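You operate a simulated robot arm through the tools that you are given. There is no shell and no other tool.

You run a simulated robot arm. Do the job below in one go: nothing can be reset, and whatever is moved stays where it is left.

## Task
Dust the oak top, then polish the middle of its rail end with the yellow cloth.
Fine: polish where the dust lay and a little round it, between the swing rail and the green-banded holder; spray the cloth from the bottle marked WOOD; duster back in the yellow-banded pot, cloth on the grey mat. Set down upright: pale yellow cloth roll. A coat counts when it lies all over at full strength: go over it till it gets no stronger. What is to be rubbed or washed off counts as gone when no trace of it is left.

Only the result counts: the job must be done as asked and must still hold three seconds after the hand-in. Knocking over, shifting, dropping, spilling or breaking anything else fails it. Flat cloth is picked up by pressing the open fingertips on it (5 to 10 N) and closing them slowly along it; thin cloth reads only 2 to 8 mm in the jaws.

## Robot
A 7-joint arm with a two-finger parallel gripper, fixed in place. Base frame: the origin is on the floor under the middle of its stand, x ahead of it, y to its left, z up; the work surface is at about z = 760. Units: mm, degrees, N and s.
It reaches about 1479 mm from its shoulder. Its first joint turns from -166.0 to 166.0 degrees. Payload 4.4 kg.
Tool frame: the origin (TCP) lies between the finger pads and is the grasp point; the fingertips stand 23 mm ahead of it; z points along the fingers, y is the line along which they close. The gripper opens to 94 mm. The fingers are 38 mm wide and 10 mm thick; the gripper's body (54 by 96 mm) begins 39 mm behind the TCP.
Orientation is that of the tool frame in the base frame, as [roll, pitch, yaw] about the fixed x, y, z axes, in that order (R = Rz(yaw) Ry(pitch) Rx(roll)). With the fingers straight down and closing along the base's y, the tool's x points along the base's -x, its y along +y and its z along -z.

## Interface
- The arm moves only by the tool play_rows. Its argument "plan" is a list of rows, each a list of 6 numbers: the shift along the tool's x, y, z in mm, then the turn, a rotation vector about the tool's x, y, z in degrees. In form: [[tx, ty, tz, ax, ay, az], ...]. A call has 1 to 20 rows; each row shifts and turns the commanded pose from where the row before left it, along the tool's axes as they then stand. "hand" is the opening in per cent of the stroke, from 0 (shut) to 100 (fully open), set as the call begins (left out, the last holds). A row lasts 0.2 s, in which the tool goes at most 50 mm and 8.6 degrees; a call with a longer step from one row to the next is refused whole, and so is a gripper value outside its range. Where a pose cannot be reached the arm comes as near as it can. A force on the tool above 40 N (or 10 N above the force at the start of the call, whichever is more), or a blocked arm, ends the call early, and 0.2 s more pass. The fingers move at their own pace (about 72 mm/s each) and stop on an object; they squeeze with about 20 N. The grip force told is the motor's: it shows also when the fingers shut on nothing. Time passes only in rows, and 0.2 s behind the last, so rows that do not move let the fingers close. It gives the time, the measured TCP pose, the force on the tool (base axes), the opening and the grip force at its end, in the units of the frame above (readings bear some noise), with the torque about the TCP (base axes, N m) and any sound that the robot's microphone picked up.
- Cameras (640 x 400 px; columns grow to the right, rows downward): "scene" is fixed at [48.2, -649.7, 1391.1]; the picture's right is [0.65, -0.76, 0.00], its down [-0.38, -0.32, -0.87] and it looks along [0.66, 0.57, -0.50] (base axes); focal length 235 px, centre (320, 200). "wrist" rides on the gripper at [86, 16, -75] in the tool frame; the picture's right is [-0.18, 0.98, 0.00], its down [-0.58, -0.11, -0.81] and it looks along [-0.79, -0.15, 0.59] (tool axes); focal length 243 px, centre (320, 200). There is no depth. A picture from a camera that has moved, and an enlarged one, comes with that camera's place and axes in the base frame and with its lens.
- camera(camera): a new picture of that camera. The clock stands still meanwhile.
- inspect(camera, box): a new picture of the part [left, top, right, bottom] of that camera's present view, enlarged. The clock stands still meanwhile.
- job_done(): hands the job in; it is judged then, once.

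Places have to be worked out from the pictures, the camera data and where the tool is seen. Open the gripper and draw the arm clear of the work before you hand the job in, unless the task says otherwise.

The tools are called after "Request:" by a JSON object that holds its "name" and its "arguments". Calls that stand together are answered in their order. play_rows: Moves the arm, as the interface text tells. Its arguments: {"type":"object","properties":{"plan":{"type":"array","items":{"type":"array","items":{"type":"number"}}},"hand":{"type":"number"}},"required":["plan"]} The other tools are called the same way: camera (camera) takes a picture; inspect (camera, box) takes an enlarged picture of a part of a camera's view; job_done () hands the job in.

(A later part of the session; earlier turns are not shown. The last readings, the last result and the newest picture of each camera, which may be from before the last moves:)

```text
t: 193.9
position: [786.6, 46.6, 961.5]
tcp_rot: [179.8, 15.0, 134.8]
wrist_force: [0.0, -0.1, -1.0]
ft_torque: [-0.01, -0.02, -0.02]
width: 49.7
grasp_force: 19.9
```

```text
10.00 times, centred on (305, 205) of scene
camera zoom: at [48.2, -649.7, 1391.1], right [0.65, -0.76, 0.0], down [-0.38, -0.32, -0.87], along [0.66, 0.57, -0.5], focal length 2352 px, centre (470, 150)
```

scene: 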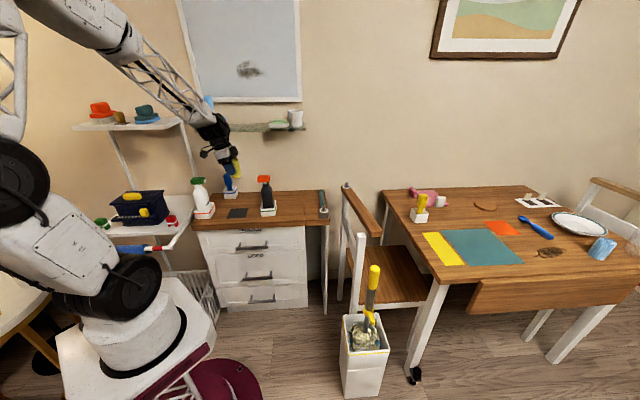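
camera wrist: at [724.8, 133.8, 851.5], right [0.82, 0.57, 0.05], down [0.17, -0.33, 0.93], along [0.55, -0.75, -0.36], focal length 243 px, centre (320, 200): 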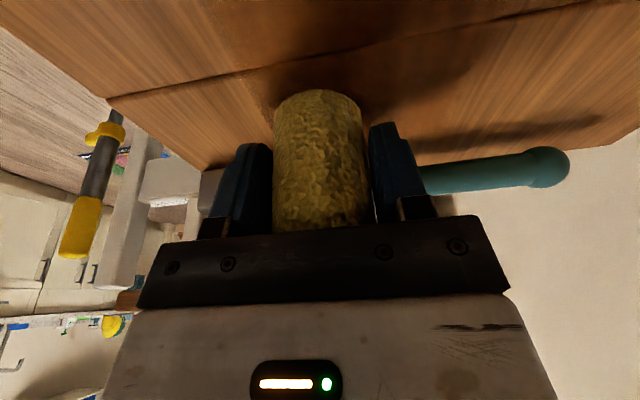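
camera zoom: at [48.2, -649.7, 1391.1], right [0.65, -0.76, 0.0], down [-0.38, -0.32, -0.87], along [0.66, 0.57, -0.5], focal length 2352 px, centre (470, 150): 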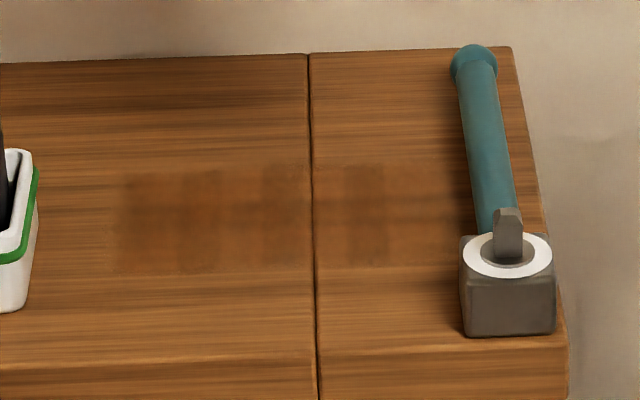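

I compare the roll's present look with how it was right after spraying.

Request:
{"name": "inspect", "arguments": {"camera": "scene", "box": [265, 120, 345, 200]}}

Request:
{"name": "camera", "arguments": {"camera": "wrist"}}

```text
5.00 times, centred on (305, 160) of scene
camera zoom: at [48.2, -649.7, 1391.1], right [0.65, -0.76, 0.0], down [-0.38, -0.32, -0.87], along [0.66, 0.57, -0.5], focal length 1176 px, centre (395, 400)
```

zoom: 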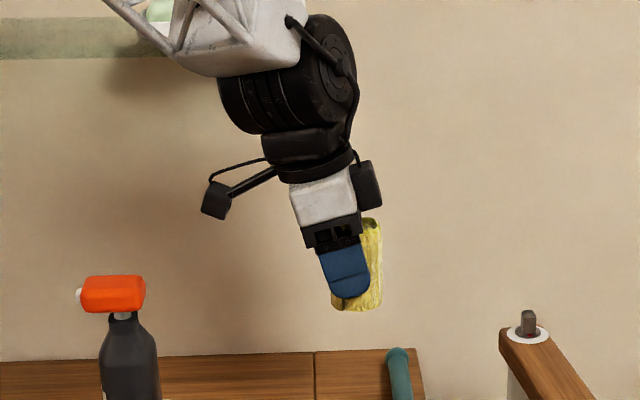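

```text
taken
camera wrist: at [726.4, 130.1, 1010.3], right [0.82, 0.57, 0.05], down [0.17, -0.33, 0.93], along [0.55, -0.75, -0.37], focal length 243 px, centre (320, 200)
```

wrist: 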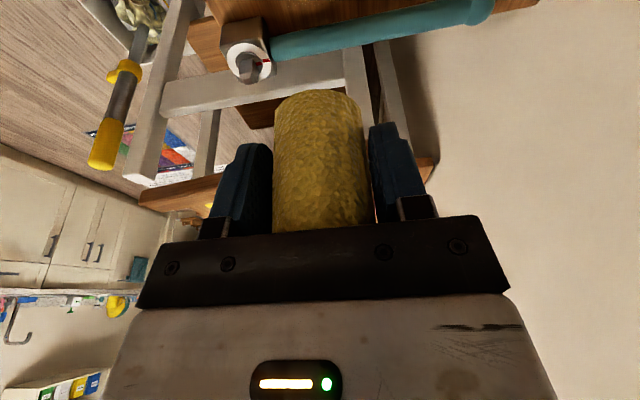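

The roll has gone back toward its dry look, so its charge may be used up. To be sure the coat can reach full strength I spray it again the same way; first back over the bottles at height.

Request:
{"name": "play_rows", "arguments": {"plan": [[-8.8, 0, -32.9, 0, 0, 0], [-8.8, 0, -32.9, 0, 0, 0], [38.5, -1.57, -10.3, 0, 0, 0], [38.5, -1.57, -10.3, 0, 0, 0], [38.5, -1.57, -10.3, 0, 0, 0], [38.5, -1.57, -10.3, 0, 0, 0], [38.5, -1.57, -10.3, 0, 0, 0], [38.5, -1.57, -10.3, 0, 0, 0], [38.5, -1.57, -10.3, 0, 0, 0], [38.5, -1.57, -10.3, 0, 0, 0], [38.5, -1.57, -10.3, 0, 0, 0], [38.5, -1.57, -10.3, 0, 0, 0], [0, 0, 0, 0, 0, 0]]}}

Request:
{"name": "camera", "arguments": {"camera": "scene"}}

```text
t: 196.7
position: [494.0, 316.0, 1029.3]
tcp_rot: [179.8, 15.1, 134.9]
wrist_force: [0.0, -0.6, 0.2]
ft_torque: [0.04, 0.03, 0.03]
width: 50.1
grasp_force: 20.6
```

```text
taken
```

scene: 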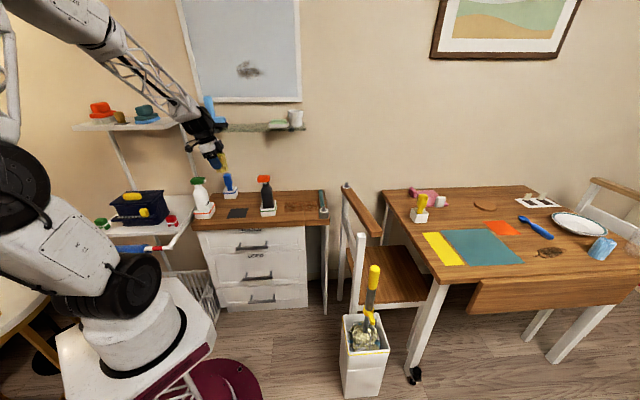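

Request:
{"name": "inspect", "arguments": {"camera": "scene", "box": [180, 130, 280, 230]}}

Request:
{"name": "play_rows", "arguments": {"plan": [[7.37, 0.4, 27.5, 0, 0, 0], [7.37, 0.4, 27.5, 0, 0, 0], [7.37, 0.4, 27.5, 0, 0, 0], [13.2, 0, -3.5, 0, 0, 0], [13.2, 0, -3.5, 0, 0, 0], [13.1, 0, -3.5, 0, 0, 0], [0, 0, 0, 0, 0, 0]]}}

Request:
{"name": "inspect", "arguments": {"camera": "wrist", "box": [200, 80, 440, 240]}}

```text
4.00 times, centred on (230, 180) of scene
camera zoom: at [48.2, -649.7, 1391.1], right [0.65, -0.76, 0.0], down [-0.38, -0.32, -0.87], along [0.66, 0.57, -0.5], focal length 941 px, centre (680, 280)
```

zoom: 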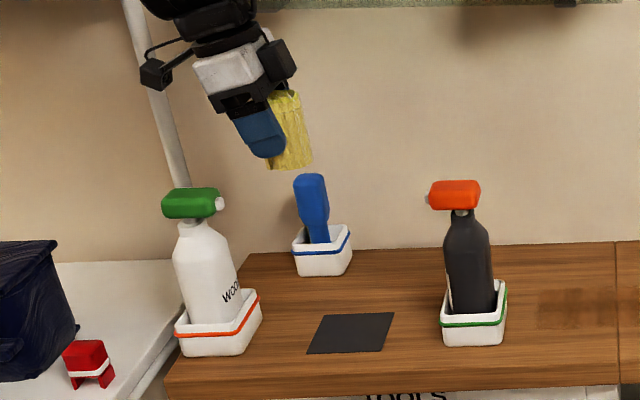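

```text
t: 198.3
position: [466.9, 346.2, 944.8]
tcp_rot: [179.9, 15.1, 134.9]
wrist_force: [0.8, 0.2, 0.3]
ft_torque: [0.0, -0.03, -0.01]
width: 49.9
grasp_force: 20.1
```

```text
2.50 times, centred on (320, 160) of wrist
camera zoom: at [406.9, 429.5, 992.6], right [0.82, 0.57, 0.05], down [0.17, -0.33, 0.93], along [0.55, -0.75, -0.37], focal length 606 px, centre (320, 300)
```

zoom: 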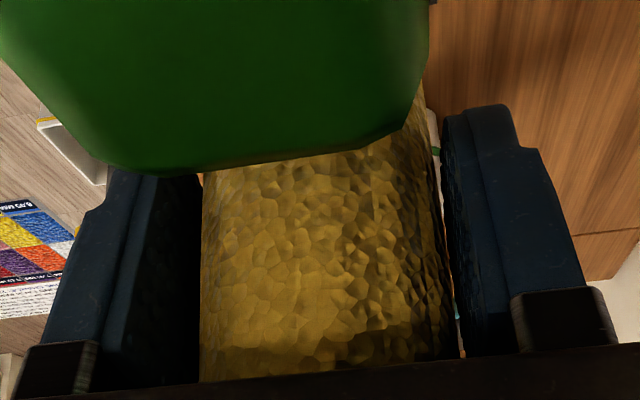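

Aligned as before. I close in the last 12 mm and go down to just above the pump.

Request:
{"name": "play_rows", "arguments": {"plan": [[4.0, -0.2, -1.1, 0, 0, 0], [4.0, -0.2, -1.1, 0, 0, 0], [3.9, 0, -1.0, 0, 0, 0], [1.55, 0, 5.8, 0, 0, 0], [1.55, 0, 5.8, 0, 0, 0], [1.3, 0, 4.83, 0, 0, 0], [0, 0, 0, 0, 0, 0]]}}

```text
t: 199.9
position: [457.8, 354.9, 927.6]
tcp_rot: [179.6, 15.2, 134.9]
wrist_force: [-0.5, 0.4, -0.5]
ft_torque: [0.01, 0.04, 0.01]
width: 49.8
grasp_force: 19.8
```

Request:
{"name": "play_rows", "arguments": {"plan": [[0.78, 0, 2.9, 0, 0, 0], [0.78, 0, 2.9, 0, 0, 0], [0.52, 0, 1.93, 0, 0, 0], [0, 0, 0, 0, 0, 0]]}}

Request:
{"name": "play_rows", "arguments": {"plan": [[0.52, 0, 1.93, 0, 0, 0], [0, 0, 0, 0, 0, 0]]}}

```text
t: 200.9
position: [459.5, 354.8, 919.0]
tcp_rot: [179.8, 15.1, 134.8]
wrist_force: [0.0, 0.2, -0.1]
ft_torque: [0.0, 0.01, -0.01]
width: 50.1
grasp_force: 20.1
```

```text
t: 201.5
position: [460.0, 354.7, 917.4]
tcp_rot: [179.8, 15.1, 134.8]
wrist_force: [0.0, -0.2, 0.9]
ft_torque: [0.02, 0.05, 0.04]
width: 49.7
grasp_force: 20.3
heard: click
```

A second click. I look at the roll's colour, then release the pump.

Request:
{"name": "inspect", "arguments": {"camera": "scene", "box": [192, 160, 232, 195]}}

Request:
{"name": "play_rows", "arguments": {"plan": [[-1.3, 0, -4.8, 0, 0, 0], [-1.3, 0, -4.8, 0, 0, 0], [-2.6, 0, -9.7, 0, 0, 0], [-2.6, 0, -9.7, 0, 0, 0], [-9.7, 0, 2.6, 0, 0, 0], [-19.3, 0, 5.2, 0, 0, 0], [-29, 0, 7.8, 0, 0, 0], [-33.8, 0, 9.1, 0, 0, 0], [-10.4, 0, -38.6, 0, 0, 0], [-10.4, 0, -38.6, 0, 0, 0], [0, 0, 0, 0, 0, 0]]}}

Request:
{"name": "inspect", "arguments": {"camera": "scene", "box": [180, 130, 280, 230]}}

```text
11.43 times, centred on (212, 178) of scene
camera zoom: at [48.2, -649.7, 1391.1], right [0.65, -0.76, 0.0], down [-0.38, -0.32, -0.87], along [0.66, 0.57, -0.5], focal length 2688 px, centre (1554, 457)
```

zoom: 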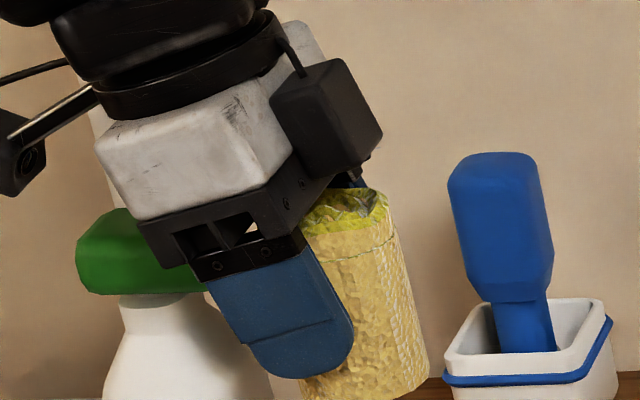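

```text
t: 203.9
position: [526.2, 286.9, 1028.2]
tcp_rot: [179.8, 15.1, 135.0]
wrist_force: [0.3, 0.1, -0.1]
ft_torque: [0.02, -0.01, -0.02]
width: 49.9
grasp_force: 20.3
```

```text
4.00 times, centred on (230, 180) of scene
camera zoom: at [48.2, -649.7, 1391.1], right [0.65, -0.76, 0.0], down [-0.38, -0.32, -0.87], along [0.66, 0.57, -0.5], focal length 941 px, centre (680, 280)
```

zoom: 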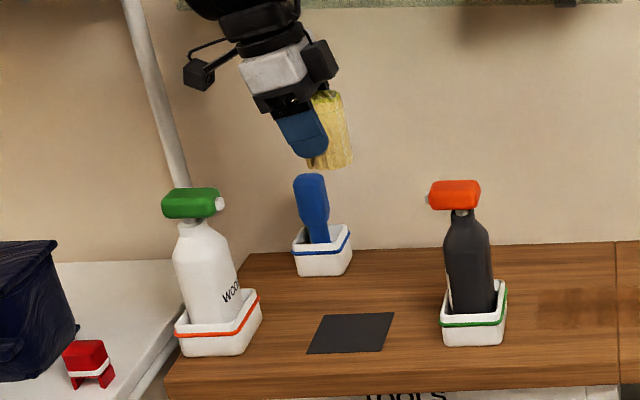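

The roll is freshly wetted. I take it back over to the rail leaf.

Request:
{"name": "play_rows", "arguments": {"plan": [[-36.2, 3.67, 9.7, 0, 0, 0], [-36.2, 3.67, 9.7, 0, 0, 0], [-36.2, 3.67, 9.7, 0, 0, 0], [-36.2, 3.67, 9.7, 0, 0, 0], [-36.2, 3.67, 9.7, 0, 0, 0], [-36.2, 3.67, 9.7, 0, 0, 0], [-36.2, 3.67, 9.7, 0, 0, 0], [-36.2, 3.67, 9.7, 0, 0, 0], [-36.2, 3.67, 9.7, 0, 0, 0], [9.3, 0, 34.8, 0, 0, 0], [9.3, 0, 34.8, 0, 0, 0], [9.3, 0, 34.8, 0, 0, 0], [9.3, 0, 34.8, 0, 0, 0], [9.3, 0, 34.8, 0, 0, 0], [9.3, 0, 34.8, 0, 0, 0], [0, 0, 0, 0, 0, 0]]}}

```text
t: 207.3
position: [788.2, 71.0, 811.3]
tcp_rot: [179.8, 15.1, 134.9]
wrist_force: [-0.6, 0.2, -0.1]
ft_torque: [0.01, 0.03, -0.06]
width: 50.0
grasp_force: 19.9
```

Request:
{"name": "play_rows", "arguments": {"plan": [[1.3, 0, 4.83, 0, 0, 0], [0.52, 0, 1.93, 0, 0, 0], [0, 0, 0, 0, 0, 0]]}}

Request:
{"name": "play_rows", "arguments": {"plan": [[0.18, 0, 0.68, 0, 0, 0], [0, 0, 0, 0, 0, 0]]}}

```text
t: 208.1
position: [788.6, 72.0, 805.3]
tcp_rot: [179.8, 15.2, 134.9]
wrist_force: [-0.2, -0.8, -0.8]
ft_torque: [-0.03, -0.01, -0.03]
width: 49.6
grasp_force: 20.6
```

```text
t: 208.7
position: [788.8, 72.1, 806.1]
tcp_rot: [179.8, 15.2, 134.9]
wrist_force: [0.2, 0.6, -0.4]
ft_torque: [0.0, -0.01, 0.01]
width: 50.0
grasp_force: 19.7
```

Request:
{"name": "play_rows", "arguments": {"plan": [[0.21, 0, 0.77, 0, 0, 0], [0, 0, 0, 0, 0, 0]]}}

Request:
{"name": "play_rows", "arguments": {"plan": [[0.16, 0, 0.58, 0, 0, 0], [0, 0, 0, 0, 0, 0]]}}

```text
t: 209.3
position: [788.2, 71.6, 805.1]
tcp_rot: [179.9, 15.0, 134.9]
wrist_force: [-0.7, 0.2, -1.2]
ft_torque: [-0.01, -0.01, -0.02]
width: 49.7
grasp_force: 19.9
```

```text
t: 209.9
position: [788.9, 71.7, 802.7]
tcp_rot: [179.7, 15.1, 134.9]
wrist_force: [-0.8, -0.7, 2.8]
ft_torque: [-0.05, 0.12, 0.01]
width: 49.8
grasp_force: 19.6
```

Request:
{"name": "play_rows", "arguments": {"plan": [[0.06, -9.5, 0.24, 0, 0, 0], [0, -9.5, 0, 0, 0, 0], [0, 11, 0, 0, 0, 0], [0, 11, 0, 0, 0, 0], [0, 11, 0, 0, 0, 0], [0, 11, 0, 0, 0, 0], [0, 11, 0, 0, 0, 0], [0, 11, 0, 0, 0, 0], [0, -11, 0, 0, 0, 0], [0, -11, 0, 0, 0, 0], [0, -11, 0, 0, 0, 0], [0, -11, 0, 0, 0, 0], [0, -11, 0, 0, 0, 0], [0, -11, 0, 0, 0, 0]]}}

```text
t: 212.9
position: [775.7, 59.0, 803.2]
tcp_rot: [179.7, 15.1, 134.9]
wrist_force: [5.2, 5.5, 13.2]
ft_torque: [0.18, -0.03, -0.02]
width: 50.0
grasp_force: 20.2
```

Good contact at 13 N. I step right in 6–7 mm columns with a full to-and-fro on each, easing slightly.

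Request:
{"name": "play_rows", "arguments": {"plan": [[-6.83, 0, 1.6, 0, 0, 0], [0, 11, 0, 0, 0, 0], [0, 11, 0, 0, 0, 0], [0, 11, 0, 0, 0, 0], [0, 11, 0, 0, 0, 0], [0, 11, 0, 0, 0, 0], [0, 11, 0, 0, 0, 0], [0, -11, 0, 0, 0, 0], [0, -11, 0, 0, 0, 0], [0, -11, 0, 0, 0, 0], [0, -11, 0, 0, 0, 0], [0, -11, 0, 0, 0, 0], [0, -11, 0, 0, 0, 0]]}}

Request:
{"name": "inspect", "arguments": {"camera": "scene", "box": [284, 194, 324, 219]}}

```text
t: 215.7
position: [780.7, 53.6, 803.3]
tcp_rot: [179.6, 15.1, 135.0]
wrist_force: [0.5, 0.4, 3.0]
ft_torque: [0.02, -0.01, 0.0]
width: 49.9
grasp_force: 20.0
```

```text
16.00 times, centred on (304, 206) of scene
camera zoom: at [48.2, -649.7, 1391.1], right [0.65, -0.76, 0.0], down [-0.38, -0.32, -0.87], along [0.66, 0.57, -0.5], focal length 3763 px, centre (576, 96)
```

zoom: 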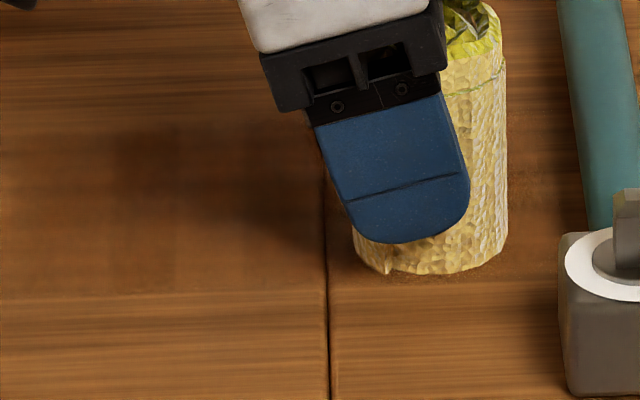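

Request:
{"name": "play_rows", "arguments": {"plan": [[-5.75, 0, 1.7, 0, 0, 0], [0, 11, 0, 0, 0, 0], [0, 11, 0, 0, 0, 0], [0, 11, 0, 0, 0, 0], [0, 11, 0, 0, 0, 0], [0, 11, 0, 0, 0, 0], [0, 11, 0, 0, 0, 0], [0, -11, 0, 0, 0, 0], [0, -11, 0, 0, 0, 0], [0, -11, 0, 0, 0, 0], [0, -11, 0, 0, 0, 0], [0, -11, 0, 0, 0, 0], [0, -11, 0, 0, 0, 0]]}}

```text
t: 218.5
position: [784.4, 49.9, 802.6]
tcp_rot: [179.7, 15.1, 134.9]
wrist_force: [-0.4, -0.3, 1.1]
ft_torque: [0.02, 0.0, 0.01]
width: 49.9
grasp_force: 19.6
```

Request:
{"name": "play_rows", "arguments": {"plan": [[0.09, 0, 0.34, 0, 0, 0], [0, 11, 0, 0, 0, 0], [0, 11, 0, 0, 0, 0], [0, 11, 0, 0, 0, 0], [0, 11, 0, 0, 0, 0], [0, 11, 0, 0, 0, 0], [0, 11, 0, 0, 0, 0], [-5.8, 0, 1.55, 0, 0, 0], [0, -11, 0, 0, 0, 0], [0, -11, 0, 0, 0, 0], [0, -11, 0, 0, 0, 0], [0, -11, 0, 0, 0, 0], [0, -11, 0, 0, 0, 0], [0, -11, 0, 0, 0, 0]]}}

```text
t: 221.5
position: [788.4, 44.9, 803.2]
tcp_rot: [179.8, 15.0, 134.8]
wrist_force: [4.6, 6.3, 14.0]
ft_torque: [0.06, -0.06, -0.02]
width: 49.9
grasp_force: 19.5
```

Request:
{"name": "play_rows", "arguments": {"plan": [[-0.05, 0, -0.2, 0, 0, 0], [0, 11, 0, 0, 0, 0], [0, 11, 0, 0, 0, 0], [0, 11, 0, 0, 0, 0], [0, 11, 0, 0, 0, 0], [0, 11, 0, 0, 0, 0], [0, 11, 0, 0, 0, 0], [-2.9, 0, 0.78, 0, 0, 0], [0, -11, 0, 0, 0, 0], [0, -11, 0, 0, 0, 0], [0, -11, 0, 0, 0, 0], [0, -11, 0, 0, 0, 0], [0, -11, 0, 0, 0, 0], [0, -11, 0, 0, 0, 0]]}}

Request:
{"name": "inspect", "arguments": {"camera": "scene", "box": [290, 185, 335, 220]}}

```text
t: 224.5
position: [790.4, 42.4, 801.5]
tcp_rot: [179.8, 15.0, 134.9]
wrist_force: [1.7, 2.1, 6.9]
ft_torque: [0.04, -0.02, -0.04]
width: 49.7
grasp_force: 20.5
```

```text
11.43 times, centred on (312, 202) of scene
camera zoom: at [48.2, -649.7, 1391.1], right [0.65, -0.76, 0.0], down [-0.38, -0.32, -0.87], along [0.66, 0.57, -0.5], focal length 2688 px, centre (406, 171)
```

zoom: 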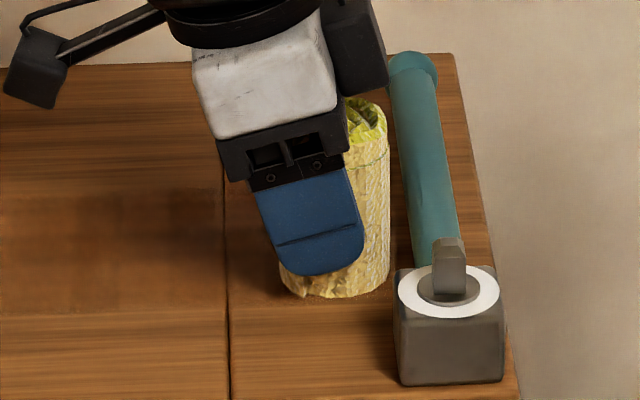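

The rail strip is done with margin to the rail. I hop back to straddle the seam and rub along it.

Request:
{"name": "play_rows", "arguments": {"plan": [[-1.04, 0, -3.86, 0, 0, 0], [15.5, 0, -4.15, 0, 0, 0], [15.5, 0, -4.15, 0, 0, 0], [0.93, 0, 3.48, 0, 0, 0], [0, 0, 0, 0, 0, 0]]}}

```text
t: 225.7
position: [767.6, 66.8, 802.9]
tcp_rot: [179.6, 15.0, 134.9]
wrist_force: [-0.5, 0.7, -0.3]
ft_torque: [-0.01, 0.0, 0.03]
width: 50.1
grasp_force: 19.8
```

Request:
{"name": "play_rows", "arguments": {"plan": [[0.12, 0, 0.46, 0, 0, 0], [0, 0, 0, 0, 0, 0]]}}

```text
t: 226.3
position: [768.8, 65.7, 802.5]
tcp_rot: [179.7, 15.1, 134.9]
wrist_force: [-2.3, 1.8, 6.8]
ft_torque: [-0.04, 0.26, -0.08]
width: 49.9
grasp_force: 19.9
```

Request:
{"name": "play_rows", "arguments": {"plan": [[0, 11, 0, 0, 0, 0], [0, 11, 0, 0, 0, 0], [0, 11, 0, 0, 0, 0], [0, 11, 0, 0, 0, 0], [0, 11, 0, 0, 0, 0], [0, 11, 0, 0, 0, 0], [0, -11, 0, 0, 0, 0], [0, -11, 0, 0, 0, 0], [0, -11, 0, 0, 0, 0], [0, -11, 0, 0, 0, 0], [0, -11, 0, 0, 0, 0], [0, -11, 0, 0, 0, 0], [7.73, 0, -2.07, 0, 0, 0], [0, 11, 0, 0, 0, 0], [0, 11, 0, 0, 0, 0], [0, 11, 0, 0, 0, 0], [0, 11, 0, 0, 0, 0], [0, 11, 0, 0, 0, 0], [0, 11, 0, 0, 0, 0]]}}

```text
t: 230.3
position: [808.6, 119.1, 803.4]
tcp_rot: [179.8, 15.1, 134.9]
wrist_force: [0.1, -1.2, 0.1]
ft_torque: [0.07, -0.04, -0.01]
width: 49.9
grasp_force: 19.9
```

Request:
{"name": "play_rows", "arguments": {"plan": [[0.1, 0, 0.39, 0, 0, 0], [0, -11, 0, 0, 0, 0], [0, -11, 0, 0, 0, 0], [0, -11, 0, 0, 0, 0], [0, -11, 0, 0, 0, 0], [0, -11, 0, 0, 0, 0], [0, -11, 0, 0, 0, 0], [7.73, 0, -2.07, 0, 0, 0], [0, 11, 0, 0, 0, 0], [0, 11, 0, 0, 0, 0], [0, 11, 0, 0, 0, 0], [0, 11, 0, 0, 0, 0], [0, 11, 0, 0, 0, 0], [0, 11, 0, 0, 0, 0]]}}

```text
t: 233.3
position: [804.1, 124.1, 802.1]
tcp_rot: [179.8, 15.2, 135.0]
wrist_force: [-11.9, -11.3, 28.9]
ft_torque: [-0.49, 0.28, -0.1]
width: 50.0
grasp_force: 19.9
```

That became heavy (29 N); I ease half a millimetre and stroke back once more.

Request:
{"name": "play_rows", "arguments": {"plan": [[-0.14, 0, -0.53, 0, 0, 0], [0, -11, 0, 0, 0, 0], [0, -11, 0, 0, 0, 0], [0, -11, 0, 0, 0, 0], [0, -11, 0, 0, 0, 0], [0, -11, 0, 0, 0, 0], [0, -11, 0, 0, 0, 0]]}}

```text
t: 234.9
position: [756.7, 77.0, 803.1]
tcp_rot: [179.7, 15.0, 134.9]
wrist_force: [2.7, 3.0, 8.7]
ft_torque: [0.02, -0.03, -0.03]
width: 49.5
grasp_force: 19.8
```

Request:
{"name": "play_rows", "arguments": {"plan": [[-2.6, 0, -9.7, 0, 0, 0], [-7.8, 0, -29, 0, 0, 0], [-10.4, 0, -38.6, 0, 0, 0], [-10.4, 0, -38.6, 0, 0, 0], [-10.4, 0, -38.6, 0, 0, 0]]}}

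Request:
{"name": "inspect", "arguments": {"camera": "scene", "box": [284, 194, 324, 219]}}

Request:
{"name": "inspect", "arguments": {"camera": "scene", "box": [275, 185, 335, 225]}}

```text
t: 236.1
position: [755.3, 76.5, 961.9]
tcp_rot: [179.8, 15.1, 134.8]
wrist_force: [0.3, 0.3, -1.7]
ft_torque: [0.0, 0.0, 0.0]
width: 49.9
grasp_force: 20.1
```

```text
16.00 times, centred on (304, 206) of scene
camera zoom: at [48.2, -649.7, 1391.1], right [0.65, -0.76, 0.0], down [-0.38, -0.32, -0.87], along [0.66, 0.57, -0.5], focal length 3763 px, centre (576, 96)
```

zoom: 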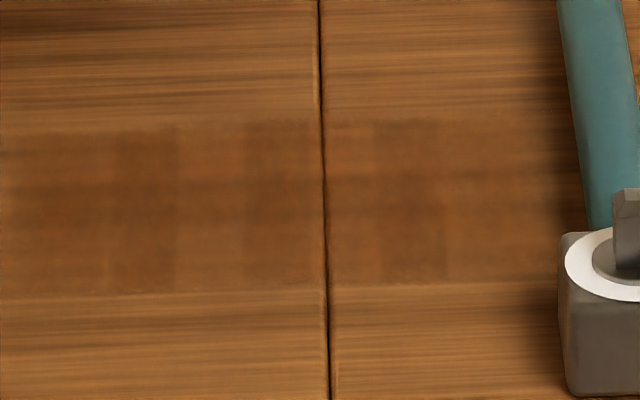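

```text
10.00 times, centred on (305, 205) of scene
camera zoom: at [48.2, -649.7, 1391.1], right [0.65, -0.76, 0.0], down [-0.38, -0.32, -0.87], along [0.66, 0.57, -0.5], focal length 2352 px, centre (470, 150)
```

zoom: 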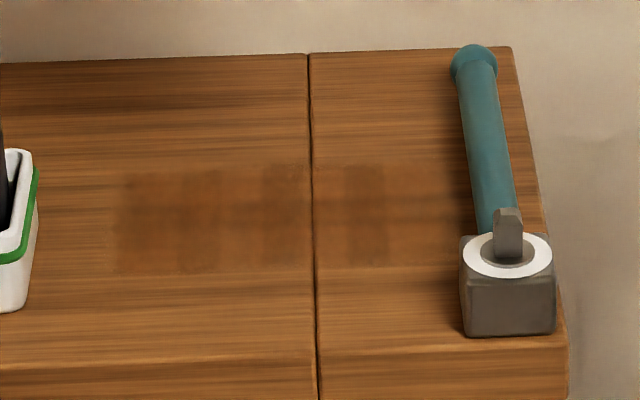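

The pattern in the film stays the same after re-wetting and more rubbing, so it seems to be at full strength there. I turn the lean back toward the robot and pull back to view the field from close by.

Request:
{"name": "play_rows", "arguments": {"plan": [[0, 0, 0, -2.117, 0, -7.901], [0, 0, 0, -2.117, 0, -7.901], [0, 0, 0, -2.117, 0, -7.901], [0, 0, 0, -2.117, 0, -7.901], [0, 0, 0, -2.117, 0, -7.901], [0, 0, 0, -2.117, 0, -7.901], [0, 0, 0, -2.117, 0, -7.901], [0, 0, 0, -2.117, 0, -7.901], [0, 0, 0, -2.117, 0, -7.901], [0, 0, 0, -2.117, 0, -7.901], [0, 0, 0, -2.117, 0, -7.901], [31.5, 0, -21.1, 0, 0, 0], [31.5, 0, -21.1, 0, 0, 0], [31.5, 0, -21.1, 0, 0, 0], [0, 0, 0, 0, 0, 0]]}}

Request:
{"name": "camera", "arguments": {"camera": "wrist"}}

Request:
{"name": "inspect", "arguments": {"camera": "wrist", "box": [200, 0, 440, 100]}}

```text
t: 239.3
position: [680.9, -0.2, 999.2]
tcp_rot: [-179.9, 15.3, -135.0]
wrist_force: [0.9, 0.7, 0.4]
ft_torque: [0.01, 0.01, 0.0]
width: 49.6
grasp_force: 19.8
```

```text
taken
camera wrist: at [596.4, -61.4, 1047.6], right [-0.57, 0.82, 0.05], down [0.32, 0.17, 0.93], along [0.76, 0.55, -0.36], focal length 243 px, centre (320, 200)
```

wrist: 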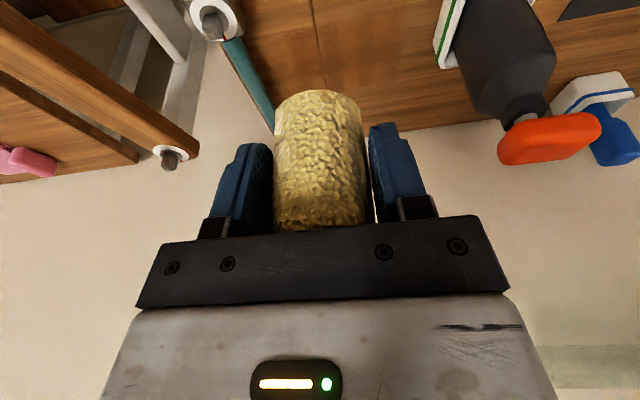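

```text
2.67 times, centred on (320, 50) of wrist
camera zoom: at [596.4, -61.4, 1047.6], right [-0.57, 0.82, 0.05], down [0.32, 0.17, 0.93], along [0.76, 0.55, -0.36], focal length 647 px, centre (320, 600)
```

zoom: 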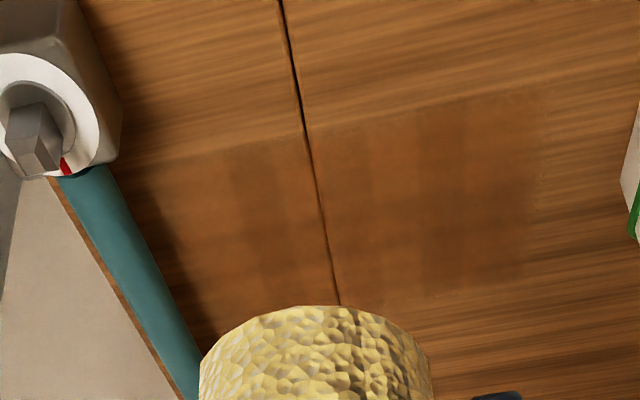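

I take a strongly enlarged view of the rail-leaf part and of the left part as a reference for strength.

Request:
{"name": "inspect", "arguments": {"camera": "scene", "box": [304, 198, 320, 212]}}

Request:
{"name": "inspect", "arguments": {"camera": "scene", "box": [282, 198, 306, 214]}}

```text
16.00 times, centred on (312, 205) of scene
camera zoom: at [48.2, -649.7, 1391.1], right [0.65, -0.76, 0.0], down [-0.38, -0.32, -0.87], along [0.66, 0.57, -0.5], focal length 3763 px, centre (448, 120)
```

zoom: 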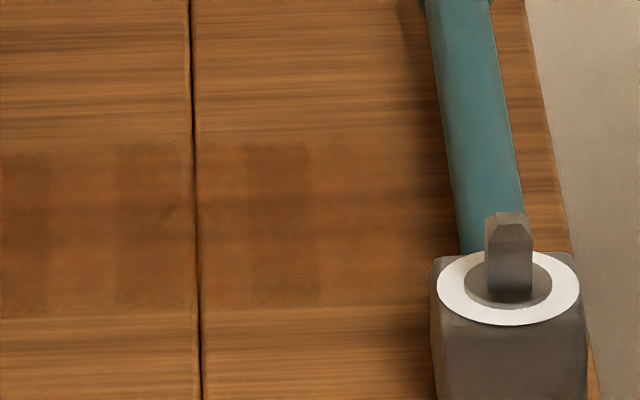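

```text
16.00 times, centred on (294, 206) of scene
camera zoom: at [48.2, -649.7, 1391.1], right [0.65, -0.76, 0.0], down [-0.38, -0.32, -0.87], along [0.66, 0.57, -0.5], focal length 3763 px, centre (736, 104)
```

zoom: 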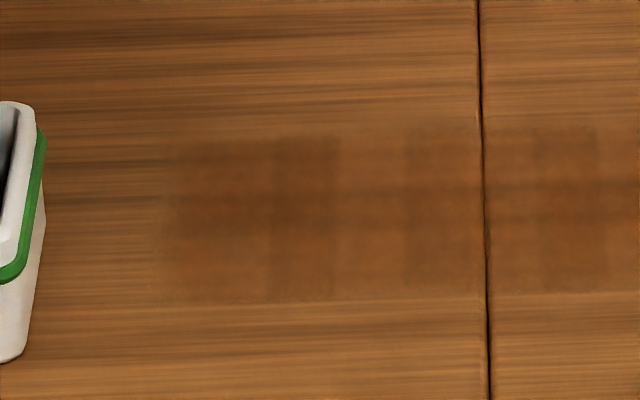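

I give the left leaf another full going-over with the freshly wetted cloth. Moving over it and down.

Request:
{"name": "play_rows", "arguments": {"plan": [[-32.7, 15.5, 8.8, 0, 0, 0], [-32.7, 15.5, 8.8, 0, 0, 0], [-32.8, 15.6, 8.7, 0, 0, 0], [9.7, 0, 36.1, 0, 0, 0], [9.7, 0, 36.1, 0, 0, 0], [9.7, 0, 36.1, 0, 0, 0], [9.7, 0, 36.1, 0, 0, 0], [9.7, 0, 36.1, 0, 0, 0], [0, 0, 0, 0, 0, 0]]}}

```text
t: 241.3
position: [718.8, 105.5, 812.3]
tcp_rot: [-179.9, 15.4, -135.0]
wrist_force: [0.4, -0.3, -0.5]
ft_torque: [-0.01, -0.03, 0.02]
width: 50.0
grasp_force: 19.8
```

Request:
{"name": "play_rows", "arguments": {"plan": [[1.3, 0, 4.83, 0, 0, 0], [0.65, 0, 2.41, 0, 0, 0], [0, 0, 0, 0, 0, 0]]}}

Request:
{"name": "play_rows", "arguments": {"plan": [[0.21, 0, 0.77, 0, 0, 0], [0, 0, 0, 0, 0, 0]]}}

```text
t: 242.1
position: [719.3, 105.1, 805.3]
tcp_rot: [-179.9, 15.3, -135.0]
wrist_force: [0.4, -0.1, 0.4]
ft_torque: [-0.01, 0.0, -0.01]
width: 49.7
grasp_force: 19.5
```

```text
t: 242.7
position: [719.3, 104.8, 805.2]
tcp_rot: [-179.8, 15.3, -134.9]
wrist_force: [0.2, 0.4, -1.0]
ft_torque: [0.03, 0.0, -0.08]
width: 49.8
grasp_force: 20.0
```

Request:
{"name": "play_rows", "arguments": {"plan": [[0.18, 0, 0.68, 0, 0, 0], [0, 0, 0, 0, 0, 0]]}}

Request:
{"name": "play_rows", "arguments": {"plan": [[0.16, 0, 0.58, 0, 0, 0], [0, 0, 0, 0, 0, 0]]}}

```text
t: 243.3
position: [719.0, 105.4, 803.3]
tcp_rot: [-179.9, 15.4, -135.1]
wrist_force: [0.6, -0.1, 0.6]
ft_torque: [0.02, 0.01, 0.02]
width: 49.7
grasp_force: 19.8
```

```text
t: 243.9
position: [719.0, 106.3, 803.1]
tcp_rot: [-179.9, 15.3, -135.0]
wrist_force: [-0.2, 1.0, 1.3]
ft_torque: [0.01, 0.05, -0.02]
width: 49.6
grasp_force: 19.8
```

Request:
{"name": "play_rows", "arguments": {"plan": [[0.09, 11, 0.34, 0, 0, 0], [0, 11, 0, 0, 0, 0], [0, -12, 0, 0, 0, 0], [0, -12, 0, 0, 0, 0], [0, -12, 0, 0, 0, 0], [0, -12, 0, 0, 0, 0], [0, 12, 0, 0, 0, 0], [0, 12, 0, 0, 0, 0], [0, 12, 0, 0, 0, 0], [0, 12, 0, 0, 0, 0], [-8.7, 0, 2.33, 0, 0, 0], [0, -12, 0, 0, 0, 0], [0, -12, 0, 0, 0, 0], [0, -12, 0, 0, 0, 0], [0, -12, 0, 0, 0, 0]]}}

```text
t: 247.1
position: [744.7, 93.4, 802.9]
tcp_rot: [-180.0, 15.3, -135.0]
wrist_force: [-7.4, 8.0, 22.5]
ft_torque: [0.45, 0.21, 0.12]
width: 49.9
grasp_force: 19.8
```

Request:
{"name": "play_rows", "arguments": {"plan": [[-0.09, 0, -0.36, 0, 0, 0], [0, 12, 0, 0, 0, 0], [0, 12, 0, 0, 0, 0], [0, 12, 0, 0, 0, 0], [0, 12, 0, 0, 0, 0], [-8.7, 0, 2.33, 0, 0, 0], [0, -12, 0, 0, 0, 0], [0, -12, 0, 0, 0, 0], [0, -12, 0, 0, 0, 0], [0, -12, 0, 0, 0, 0], [0, 12, 0, 0, 0, 0], [0, 12, 0, 0, 0, 0], [0, 12, 0, 0, 0, 0], [0, 12, 0, 0, 0, 0]]}}

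```text
t: 250.1
position: [716.7, 133.4, 802.3]
tcp_rot: [-179.9, 15.2, -135.0]
wrist_force: [0.0, 1.0, -1.0]
ft_torque: [-0.03, 0.02, -0.04]
width: 49.6
grasp_force: 20.2
```

Request:
{"name": "play_rows", "arguments": {"plan": [[0.09, 0, 0.36, 0, 0, 0], [0, -12, 0, 0, 0, 0], [0, -12, 0, 0, 0, 0], [0, -12, 0, 0, 0, 0], [0, -12, 0, 0, 0, 0], [-8.7, 0, 2.33, 0, 0, 0], [0, 12, 0, 0, 0, 0], [0, 12, 0, 0, 0, 0], [0, 12, 0, 0, 0, 0], [0, 12, 0, 0, 0, 0]]}}

```text
t: 252.3
position: [722.6, 140.6, 803.1]
tcp_rot: [-179.9, 15.3, -135.0]
wrist_force: [2.1, -2.5, 4.9]
ft_torque: [-0.12, -0.01, 0.01]
width: 49.7
grasp_force: 20.2
```

Request:
{"name": "play_rows", "arguments": {"plan": [[0, -12, 0, 0, 0, 0], [0, -12, 0, 0, 0, 0], [0, -12, 0, 0, 0, 0], [0, -12, 0, 0, 0, 0], [-8.7, 0, 2.33, 0, 0, 0], [0, 12, 0, 0, 0, 0], [0, 12, 0, 0, 0, 0], [0, 12, 0, 0, 0, 0], [0, 12, 0, 0, 0, 0]]}}

```text
t: 254.3
position: [731.0, 146.8, 803.5]
tcp_rot: [-179.9, 15.2, -135.0]
wrist_force: [1.6, -0.7, 0.4]
ft_torque: [-0.05, 0.02, 0.04]
width: 49.8
grasp_force: 20.0
```

Request:
{"name": "play_rows", "arguments": {"plan": [[0.08, 0, 0.3, 0, 0, 0], [0, -12, 0, 0, 0, 0], [0, -12, 0, 0, 0, 0], [0, -12, 0, 0, 0, 0], [0, -12, 0, 0, 0, 0], [-8.7, 0, 2.33, 0, 0, 0], [0, 12, 0, 0, 0, 0], [0, 12, 0, 0, 0, 0], [0, 12, 0, 0, 0, 0], [0, 12, 0, 0, 0, 0]]}}

```text
t: 256.5
position: [735.5, 152.1, 802.6]
tcp_rot: [-179.9, 15.3, -135.0]
wrist_force: [5.2, -4.5, 12.2]
ft_torque: [-0.09, -0.1, -0.01]
width: 49.9
grasp_force: 20.0
```

Request:
{"name": "play_rows", "arguments": {"plan": [[0, -12, 0, 0, 0, 0], [0, -12, 0, 0, 0, 0], [0, -12, 0, 0, 0, 0], [0, -12, 0, 0, 0, 0], [-8.7, 0, 2.33, 0, 0, 0], [0, 12, 0, 0, 0, 0], [0, 12, 0, 0, 0, 0], [0, 12, 0, 0, 0, 0], [0, 12, 0, 0, 0, 0]]}}

```text
t: 258.5
position: [742.4, 159.1, 801.7]
tcp_rot: [-180.0, 15.3, -134.9]
wrist_force: [3.9, -5.0, 12.2]
ft_torque: [-0.19, -0.14, 0.02]
width: 49.7
grasp_force: 20.0
```

Request:
{"name": "play_rows", "arguments": {"plan": [[-7.73, 0, 2.07, 0, 0, 0], [0, -12, 0, 0, 0, 0], [0, -12, 0, 0, 0, 0], [0, -12, 0, 0, 0, 0], [0, -12, 0, 0, 0, 0], [0, 12, 0, 0, 0, 0], [0, 12, 0, 0, 0, 0], [0, 12, 0, 0, 0, 0], [0, 12, 0, 0, 0, 0]]}}

```text
t: 260.5
position: [747.5, 164.7, 802.3]
tcp_rot: [-179.9, 15.3, -134.9]
wrist_force: [2.3, -3.9, 8.6]
ft_torque: [-0.06, -0.05, 0.02]
width: 49.8
grasp_force: 20.3
```

The left leaf has had a full wet pass. I lift and compare the look again.

Request:
{"name": "play_rows", "arguments": {"plan": [[-2.6, 0, -9.7, 0, 0, 0], [-10.4, -15, -38.6, 0, 0, 0], [-10.4, -15, -38.6, 0, 0, 0], [-10.4, -15, -38.6, 0, 0, 0]]}}

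Request:
{"name": "inspect", "arguments": {"camera": "scene", "box": [284, 194, 324, 219]}}

Request:
{"name": "inspect", "arguments": {"camera": "scene", "box": [240, 130, 340, 210]}}

```text
t: 261.5
position: [778.3, 132.4, 933.0]
tcp_rot: [-179.9, 15.2, -135.0]
wrist_force: [0.0, -0.8, -0.5]
ft_torque: [0.0, 0.0, 0.0]
width: 50.2
grasp_force: 20.2
```

```text
16.00 times, centred on (304, 206) of scene
camera zoom: at [48.2, -649.7, 1391.1], right [0.65, -0.76, 0.0], down [-0.38, -0.32, -0.87], along [0.66, 0.57, -0.5], focal length 3763 px, centre (576, 96)
```

zoom: 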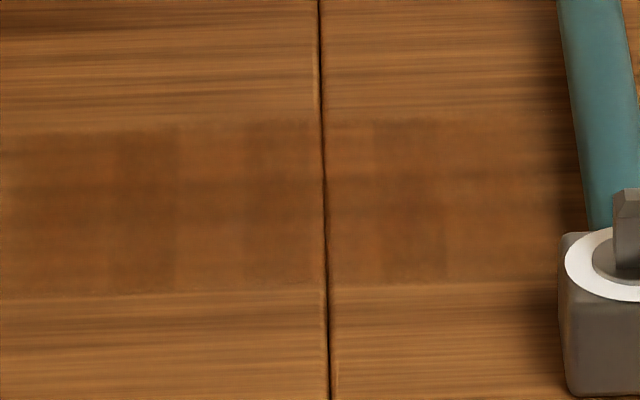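

```text
5.00 times, centred on (290, 170) of scene
camera zoom: at [48.2, -649.7, 1391.1], right [0.65, -0.76, 0.0], down [-0.38, -0.32, -0.87], along [0.66, 0.57, -0.5], focal length 1176 px, centre (470, 350)
```

zoom: 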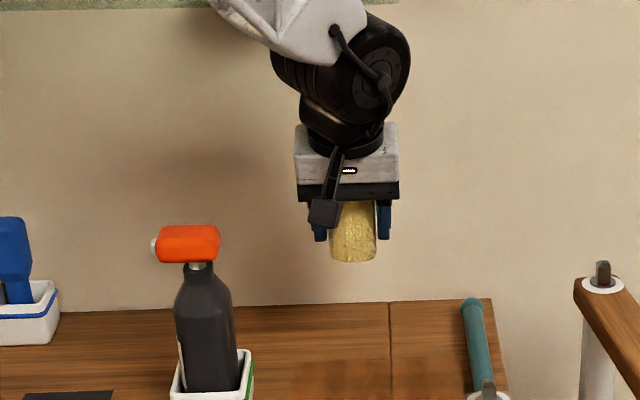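

No visible change on the left leaf, so it gets no stronger. As a check of the lighter stripe I rub one place hard (depth strokes at s≈455) and see whether it darkens at all.

Request:
{"name": "play_rows", "arguments": {"plan": [[10.4, 0, 38.6, 0, 0, 0], [10.4, 0, 38.6, 0, 0, 0], [9.1, 0, 33.8, 0, 0, 0], [2.1, 0, 7.7, 0, 0, 0], [11.6, 0, -3.1, 0, 0, 0], [11.6, 0, -3.1, 0, 0, 0], [0, 0, 0, 0, 0, 0]]}}

```text
t: 263.1
position: [762.5, 115.7, 809.3]
tcp_rot: [-180.0, 15.2, -135.0]
wrist_force: [0.1, -0.2, -0.5]
ft_torque: [0.01, 0.0, 0.02]
width: 49.9
grasp_force: 20.1
```

Request:
{"name": "play_rows", "arguments": {"plan": [[1.04, 0, 3.86, 0, 0, 0], [0.39, 0, 1.45, 0, 0, 0], [0, 0, 0, 0, 0, 0]]}}

Request:
{"name": "play_rows", "arguments": {"plan": [[0.16, 0, 0.58, 0, 0, 0], [0, 0, 0, 0, 0, 0]]}}

```text
t: 263.9
position: [761.4, 116.5, 803.9]
tcp_rot: [-179.8, 15.1, -134.9]
wrist_force: [-0.3, 0.8, -0.5]
ft_torque: [-0.01, 0.0, -0.03]
width: 50.0
grasp_force: 19.9
```

```text
t: 264.5
position: [762.1, 115.3, 803.8]
tcp_rot: [-179.8, 15.2, -135.0]
wrist_force: [0.0, -0.2, -1.0]
ft_torque: [0.0, 0.02, 0.0]
width: 49.7
grasp_force: 19.9
```

Request:
{"name": "play_rows", "arguments": {"plan": [[0.16, 0, 0.58, 0, 0, 0], [0, 0, 0, 0, 0, 0]]}}

Request:
{"name": "play_rows", "arguments": {"plan": [[0.13, 0, 0.48, 0, 0, 0], [0, 0, 0, 0, 0, 0]]}}

```text
t: 265.1
position: [762.7, 116.7, 801.8]
tcp_rot: [-179.9, 15.3, -135.0]
wrist_force: [0.0, 0.3, -0.2]
ft_torque: [-0.01, 0.0, 0.02]
width: 50.0
grasp_force: 19.6
```

```text
t: 265.7
position: [762.3, 116.1, 802.9]
tcp_rot: [-179.9, 15.2, -135.0]
wrist_force: [-1.9, -1.0, 6.9]
ft_torque: [-0.05, 0.17, 0.0]
width: 49.9
grasp_force: 19.7
```

Request:
{"name": "play_rows", "arguments": {"plan": [[10.6, 0, -2.87, 0, 0, 0], [10.6, 0, -2.87, 0, 0, 0], [10.6, 0, -2.87, 0, 0, 0], [-10.6, 0, 2.87, 0, 0, 0], [-10.6, 0, 2.87, 0, 0, 0], [-10.6, 0, 2.87, 0, 0, 0], [-10.6, 0, 2.87, 0, 0, 0], [-10.6, 0, 2.87, 0, 0, 0], [10.6, 0, -2.87, 0, 0, 0], [10.6, 0, -2.87, 0, 0, 0], [10.6, 0, -2.87, 0, 0, 0], [10.6, 0, -2.87, 0, 0, 0], [10.6, 0, -2.87, 0, 0, 0]]}}

```text
t: 268.5
position: [738.7, 92.0, 801.2]
tcp_rot: [-179.9, 15.2, -135.0]
wrist_force: [6.3, 4.8, 13.9]
ft_torque: [0.24, -0.21, -0.01]
width: 49.8
grasp_force: 20.3
```

Request:
{"name": "play_rows", "arguments": {"plan": [[-10.6, 0, 2.87, 0, 0, 0], [-10.6, 0, 2.87, 0, 0, 0], [-10.6, 0, 2.87, 0, 0, 0], [-10.6, 0, 2.87, 0, 0, 0], [-10.6, 0, 2.87, 0, 0, 0], [10.6, 0, -2.87, 0, 0, 0], [10.6, 0, -2.87, 0, 0, 0], [10.6, 0, -2.87, 0, 0, 0], [10.6, 0, -2.87, 0, 0, 0], [10.6, 0, -2.87, 0, 0, 0]]}}

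Request:
{"name": "play_rows", "arguments": {"plan": [[-2.6, 0, -9.7, 0, 0, 0], [-10.4, 0, -38.6, 0, 0, 0], [-10.4, 0, -38.6, 0, 0, 0], [-10.4, 0, -38.6, 0, 0, 0]]}}

Request:
{"name": "inspect", "arguments": {"camera": "scene", "box": [284, 194, 324, 219]}}

```text
t: 270.7
position: [740.4, 92.4, 804.0]
tcp_rot: [-179.9, 15.3, -135.1]
wrist_force: [6.9, 4.5, 13.5]
ft_torque: [0.24, -0.19, -0.05]
width: 50.0
grasp_force: 20.5
```

```text
t: 271.7
position: [737.1, 90.8, 932.2]
tcp_rot: [-180.0, 15.3, -135.0]
wrist_force: [0.3, 0.0, -1.3]
ft_torque: [0.03, -0.03, -0.02]
width: 49.6
grasp_force: 20.2
```

```text
16.00 times, centred on (304, 206) of scene
camera zoom: at [48.2, -649.7, 1391.1], right [0.65, -0.76, 0.0], down [-0.38, -0.32, -0.87], along [0.66, 0.57, -0.5], focal length 3763 px, centre (576, 96)
```

zoom: 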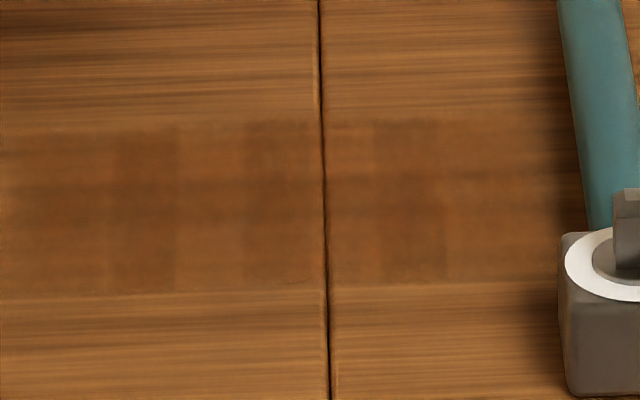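

Still no change, so that stripe pattern is just how the full coat looks. For completeness I give the rail leaf one last pass reaching a little further to the front edge of the field; turning the lean again.

Request:
{"name": "play_rows", "arguments": {"plan": [[-7.2, -22, 1.95, 0, 0, 0], [-7.2, -22, 1.95, 0, 0, 0], [0, 0, 0, 2.117, 0, 7.901], [0, 0, 0, 2.117, 0, 7.901], [0, 0, 0, 2.117, 0, 7.901], [0, 0, 0, 2.117, 0, 7.901], [0, 0, 0, 2.117, 0, 7.901], [0, 0, 0, 2.117, 0, 7.901], [0, 0, 0, 2.117, 0, 7.901], [0, 0, 0, 2.117, 0, 7.901], [0, 0, 0, 2.117, 0, 7.901], [0, 0, 0, 2.117, 0, 7.901], [0, 0, 0, 2.117, 0, 7.901], [0, 0, 0, 0, 0, 0]]}}

```text
t: 274.7
position: [780.3, 72.5, 931.1]
tcp_rot: [179.8, 15.1, 134.9]
wrist_force: [0.1, -0.1, -0.3]
ft_torque: [-0.03, 0.01, -0.01]
width: 49.7
grasp_force: 20.3
```

Request:
{"name": "play_rows", "arguments": {"plan": [[-9.65, 0, 2.6, 0, 0, 0], [-9.65, 0, 2.6, 0, 0, 0], [7.77, 0, 28.98, 0, 0, 0], [7.77, 0, 28.98, 0, 0, 0], [7.77, 0, 28.98, 0, 0, 0], [7.77, 0, 28.98, 0, 0, 0], [1.04, 0, 3.86, 0, 0, 0], [0, 0, 0, 0, 0, 0]]}}

```text
t: 276.5
position: [795.0, 57.5, 808.5]
tcp_rot: [179.7, 15.1, 134.9]
wrist_force: [0.4, -0.7, -1.2]
ft_torque: [-0.07, 0.01, -0.01]
width: 49.7
grasp_force: 19.7
```

Request:
{"name": "play_rows", "arguments": {"plan": [[0.78, 0, 2.9, 0, 0, 0], [0.26, 0, 0.97, 0, 0, 0], [0, 0, 0, 0, 0, 0]]}}

Request:
{"name": "play_rows", "arguments": {"plan": [[0.21, 0, 0.77, 0, 0, 0], [0, 0, 0, 0, 0, 0]]}}

```text
t: 277.3
position: [795.2, 57.7, 804.7]
tcp_rot: [179.7, 15.2, 134.9]
wrist_force: [-0.2, 1.1, -0.7]
ft_torque: [0.0, 0.0, 0.01]
width: 49.8
grasp_force: 20.0
```

```text
t: 277.9
position: [793.8, 56.9, 803.7]
tcp_rot: [179.8, 15.1, 134.9]
wrist_force: [1.0, 0.8, -0.7]
ft_torque: [0.01, -0.01, -0.01]
width: 49.7
grasp_force: 20.2
```

Request:
{"name": "play_rows", "arguments": {"plan": [[0.18, 0, 0.68, 0, 0, 0], [0, 0, 0, 0, 0, 0]]}}

Request:
{"name": "play_rows", "arguments": {"plan": [[0.13, 0, 0.48, 0, 0, 0], [0, 0, 0, 0, 0, 0]]}}

```text
t: 278.5
position: [794.9, 57.6, 803.2]
tcp_rot: [179.7, 15.1, 134.8]
wrist_force: [-2.2, -1.2, 5.6]
ft_torque: [-0.07, 0.14, -0.05]
width: 49.9
grasp_force: 19.5
```

```text
t: 279.1
position: [794.8, 57.3, 802.2]
tcp_rot: [179.8, 15.0, 134.9]
wrist_force: [-3.5, 1.9, 13.1]
ft_torque: [-0.15, 0.26, -0.04]
width: 50.0
grasp_force: 20.2
```

Request:
{"name": "play_rows", "arguments": {"plan": [[-0.07, -11, -0.27, 0, 0, 0], [0, -11, 0, 0, 0, 0], [0, 11, 0, 0, 0, 0], [0, 11, 0, 0, 0, 0], [0, 11, 0, 0, 0, 0], [0, 11, 0, 0, 0, 0], [0, 11, 0, 0, 0, 0], [0, 11, 0, 0, 0, 0], [0, 11, 0, 0, 0, 0], [0, -11, 0, 0, 0, 0], [0, -11, 0, 0, 0, 0], [0, -11, 0, 0, 0, 0], [0, -11, 0, 0, 0, 0], [0, -11, 0, 0, 0, 0], [0, -11, 0, 0, 0, 0], [0, -11, 0, 0, 0, 0]]}}

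```text
t: 282.5
position: [779.3, 42.4, 803.5]
tcp_rot: [179.7, 15.1, 134.9]
wrist_force: [3.8, 4.7, 11.3]
ft_torque: [0.06, -0.06, 0.04]
width: 49.7
grasp_force: 20.1
```

Request:
{"name": "play_rows", "arguments": {"plan": [[-3.9, 0, 0.95, 0, 0, 0], [0, 11, 0, 0, 0, 0], [0, 11, 0, 0, 0, 0], [0, 11, 0, 0, 0, 0], [0, 11, 0, 0, 0, 0], [0, 11, 0, 0, 0, 0], [0, 11, 0, 0, 0, 0], [0, 11, 0, 0, 0, 0], [-3.9, 0, 1.0, 0, 0, 0], [0, -11, 0, 0, 0, 0], [0, -11, 0, 0, 0, 0], [0, -11, 0, 0, 0, 0], [0, -11, 0, 0, 0, 0], [0, -11, 0, 0, 0, 0], [0, -11, 0, 0, 0, 0], [0, -11, 0, 0, 0, 0]]}}

```text
t: 285.9
position: [784.8, 36.0, 802.3]
tcp_rot: [179.8, 15.1, 134.9]
wrist_force: [1.1, 0.2, 2.2]
ft_torque: [0.0, 0.04, -0.04]
width: 49.9
grasp_force: 19.9
```

Request:
{"name": "play_rows", "arguments": {"plan": [[0.07, 0, 0.27, 0, 0, 0], [0, 11, 0, 0, 0, 0], [0, 11, 0, 0, 0, 0], [0, 11, 0, 0, 0, 0], [0, 11, 0, 0, 0, 0], [0, 11, 0, 0, 0, 0], [0, 11, 0, 0, 0, 0], [0, 11, 0, 0, 0, 0], [0, -11, 0, 0, 0, 0], [0, -11, 0, 0, 0, 0], [0, -11, 0, 0, 0, 0], [0, -11, 0, 0, 0, 0], [0, -11, 0, 0, 0, 0], [0, -11, 0, 0, 0, 0], [0, -11, 0, 0, 0, 0]]}}

```text
t: 289.1
position: [783.8, 36.1, 802.7]
tcp_rot: [179.8, 15.1, 134.9]
wrist_force: [4.7, 3.8, 8.8]
ft_torque: [0.0, -0.04, 0.02]
width: 49.6
grasp_force: 19.8
```

Request:
{"name": "play_rows", "arguments": {"plan": [[6.76, 0, -1.81, 0, 0, 0], [6.76, 0, -1.81, 0, 0, 0], [0, 11, 0, 0, 0, 0], [0, 11, 0, 0, 0, 0], [0, 11, 0, 0, 0, 0], [0, 11, 0, 0, 0, 0], [0, 11, 0, 0, 0, 0], [0, 11, 0, 0, 0, 0], [0, 11, 0, 0, 0, 0], [6.76, 0, -1.81, 0, 0, 0], [0, -11, 0, 0, 0, 0], [0, -11, 0, 0, 0, 0], [0, -11, 0, 0, 0, 0], [0, -11, 0, 0, 0, 0], [0, -11, 0, 0, 0, 0], [0, -11, 0, 0, 0, 0], [0, -11, 0, 0, 0, 0]]}}

```text
t: 292.7
position: [770.6, 51.7, 802.5]
tcp_rot: [179.7, 15.1, 134.9]
wrist_force: [2.8, 3.7, 7.7]
ft_torque: [0.0, -0.02, -0.02]
width: 49.8
grasp_force: 20.1
```

Request:
{"name": "play_rows", "arguments": {"plan": [[6.76, 0, -1.81, 0, 0, 0], [0, 11, 0, 0, 0, 0], [0, 11, 0, 0, 0, 0], [0, 11, 0, 0, 0, 0], [0, 11, 0, 0, 0, 0], [0, 11, 0, 0, 0, 0], [0, 11, 0, 0, 0, 0], [0, 11, 0, 0, 0, 0], [6.71, 0, -1.99, 0, 0, 0], [0, -11, 0, 0, 0, 0], [0, -11, 0, 0, 0, 0], [0, -11, 0, 0, 0, 0], [0, -11, 0, 0, 0, 0], [0, -11, 0, 0, 0, 0], [0, -11, 0, 0, 0, 0], [0, -11, 0, 0, 0, 0]]}}

```text
t: 296.1
position: [759.5, 62.6, 803.9]
tcp_rot: [179.8, 15.1, 134.9]
wrist_force: [2.3, 3.6, 8.7]
ft_torque: [0.07, 0.05, -0.07]
width: 49.8
grasp_force: 20.2
```

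Request:
{"name": "play_rows", "arguments": {"plan": [[7.7, 0, -2.15, 0, 0, 0], [0, 11, 0, 0, 0, 0], [0, 11, 0, 0, 0, 0], [0, 11, 0, 0, 0, 0], [0, 11, 0, 0, 0, 0], [0, 11, 0, 0, 0, 0], [0, 11, 0, 0, 0, 0], [0, 11, 0, 0, 0, 0], [7.7, 0, -2.15, 0, 0, 0], [0, -11, 0, 0, 0, 0], [0, -11, 0, 0, 0, 0], [0, -11, 0, 0, 0, 0], [0, -11, 0, 0, 0, 0], [0, -11, 0, 0, 0, 0], [0, -11, 0, 0, 0, 0], [0, -11, 0, 0, 0, 0]]}}

```text
t: 299.5
position: [749.2, 72.3, 802.8]
tcp_rot: [179.7, 15.0, 134.9]
wrist_force: [4.7, 3.5, 9.8]
ft_torque: [0.01, 0.0, -0.01]
width: 49.6
grasp_force: 19.9
```

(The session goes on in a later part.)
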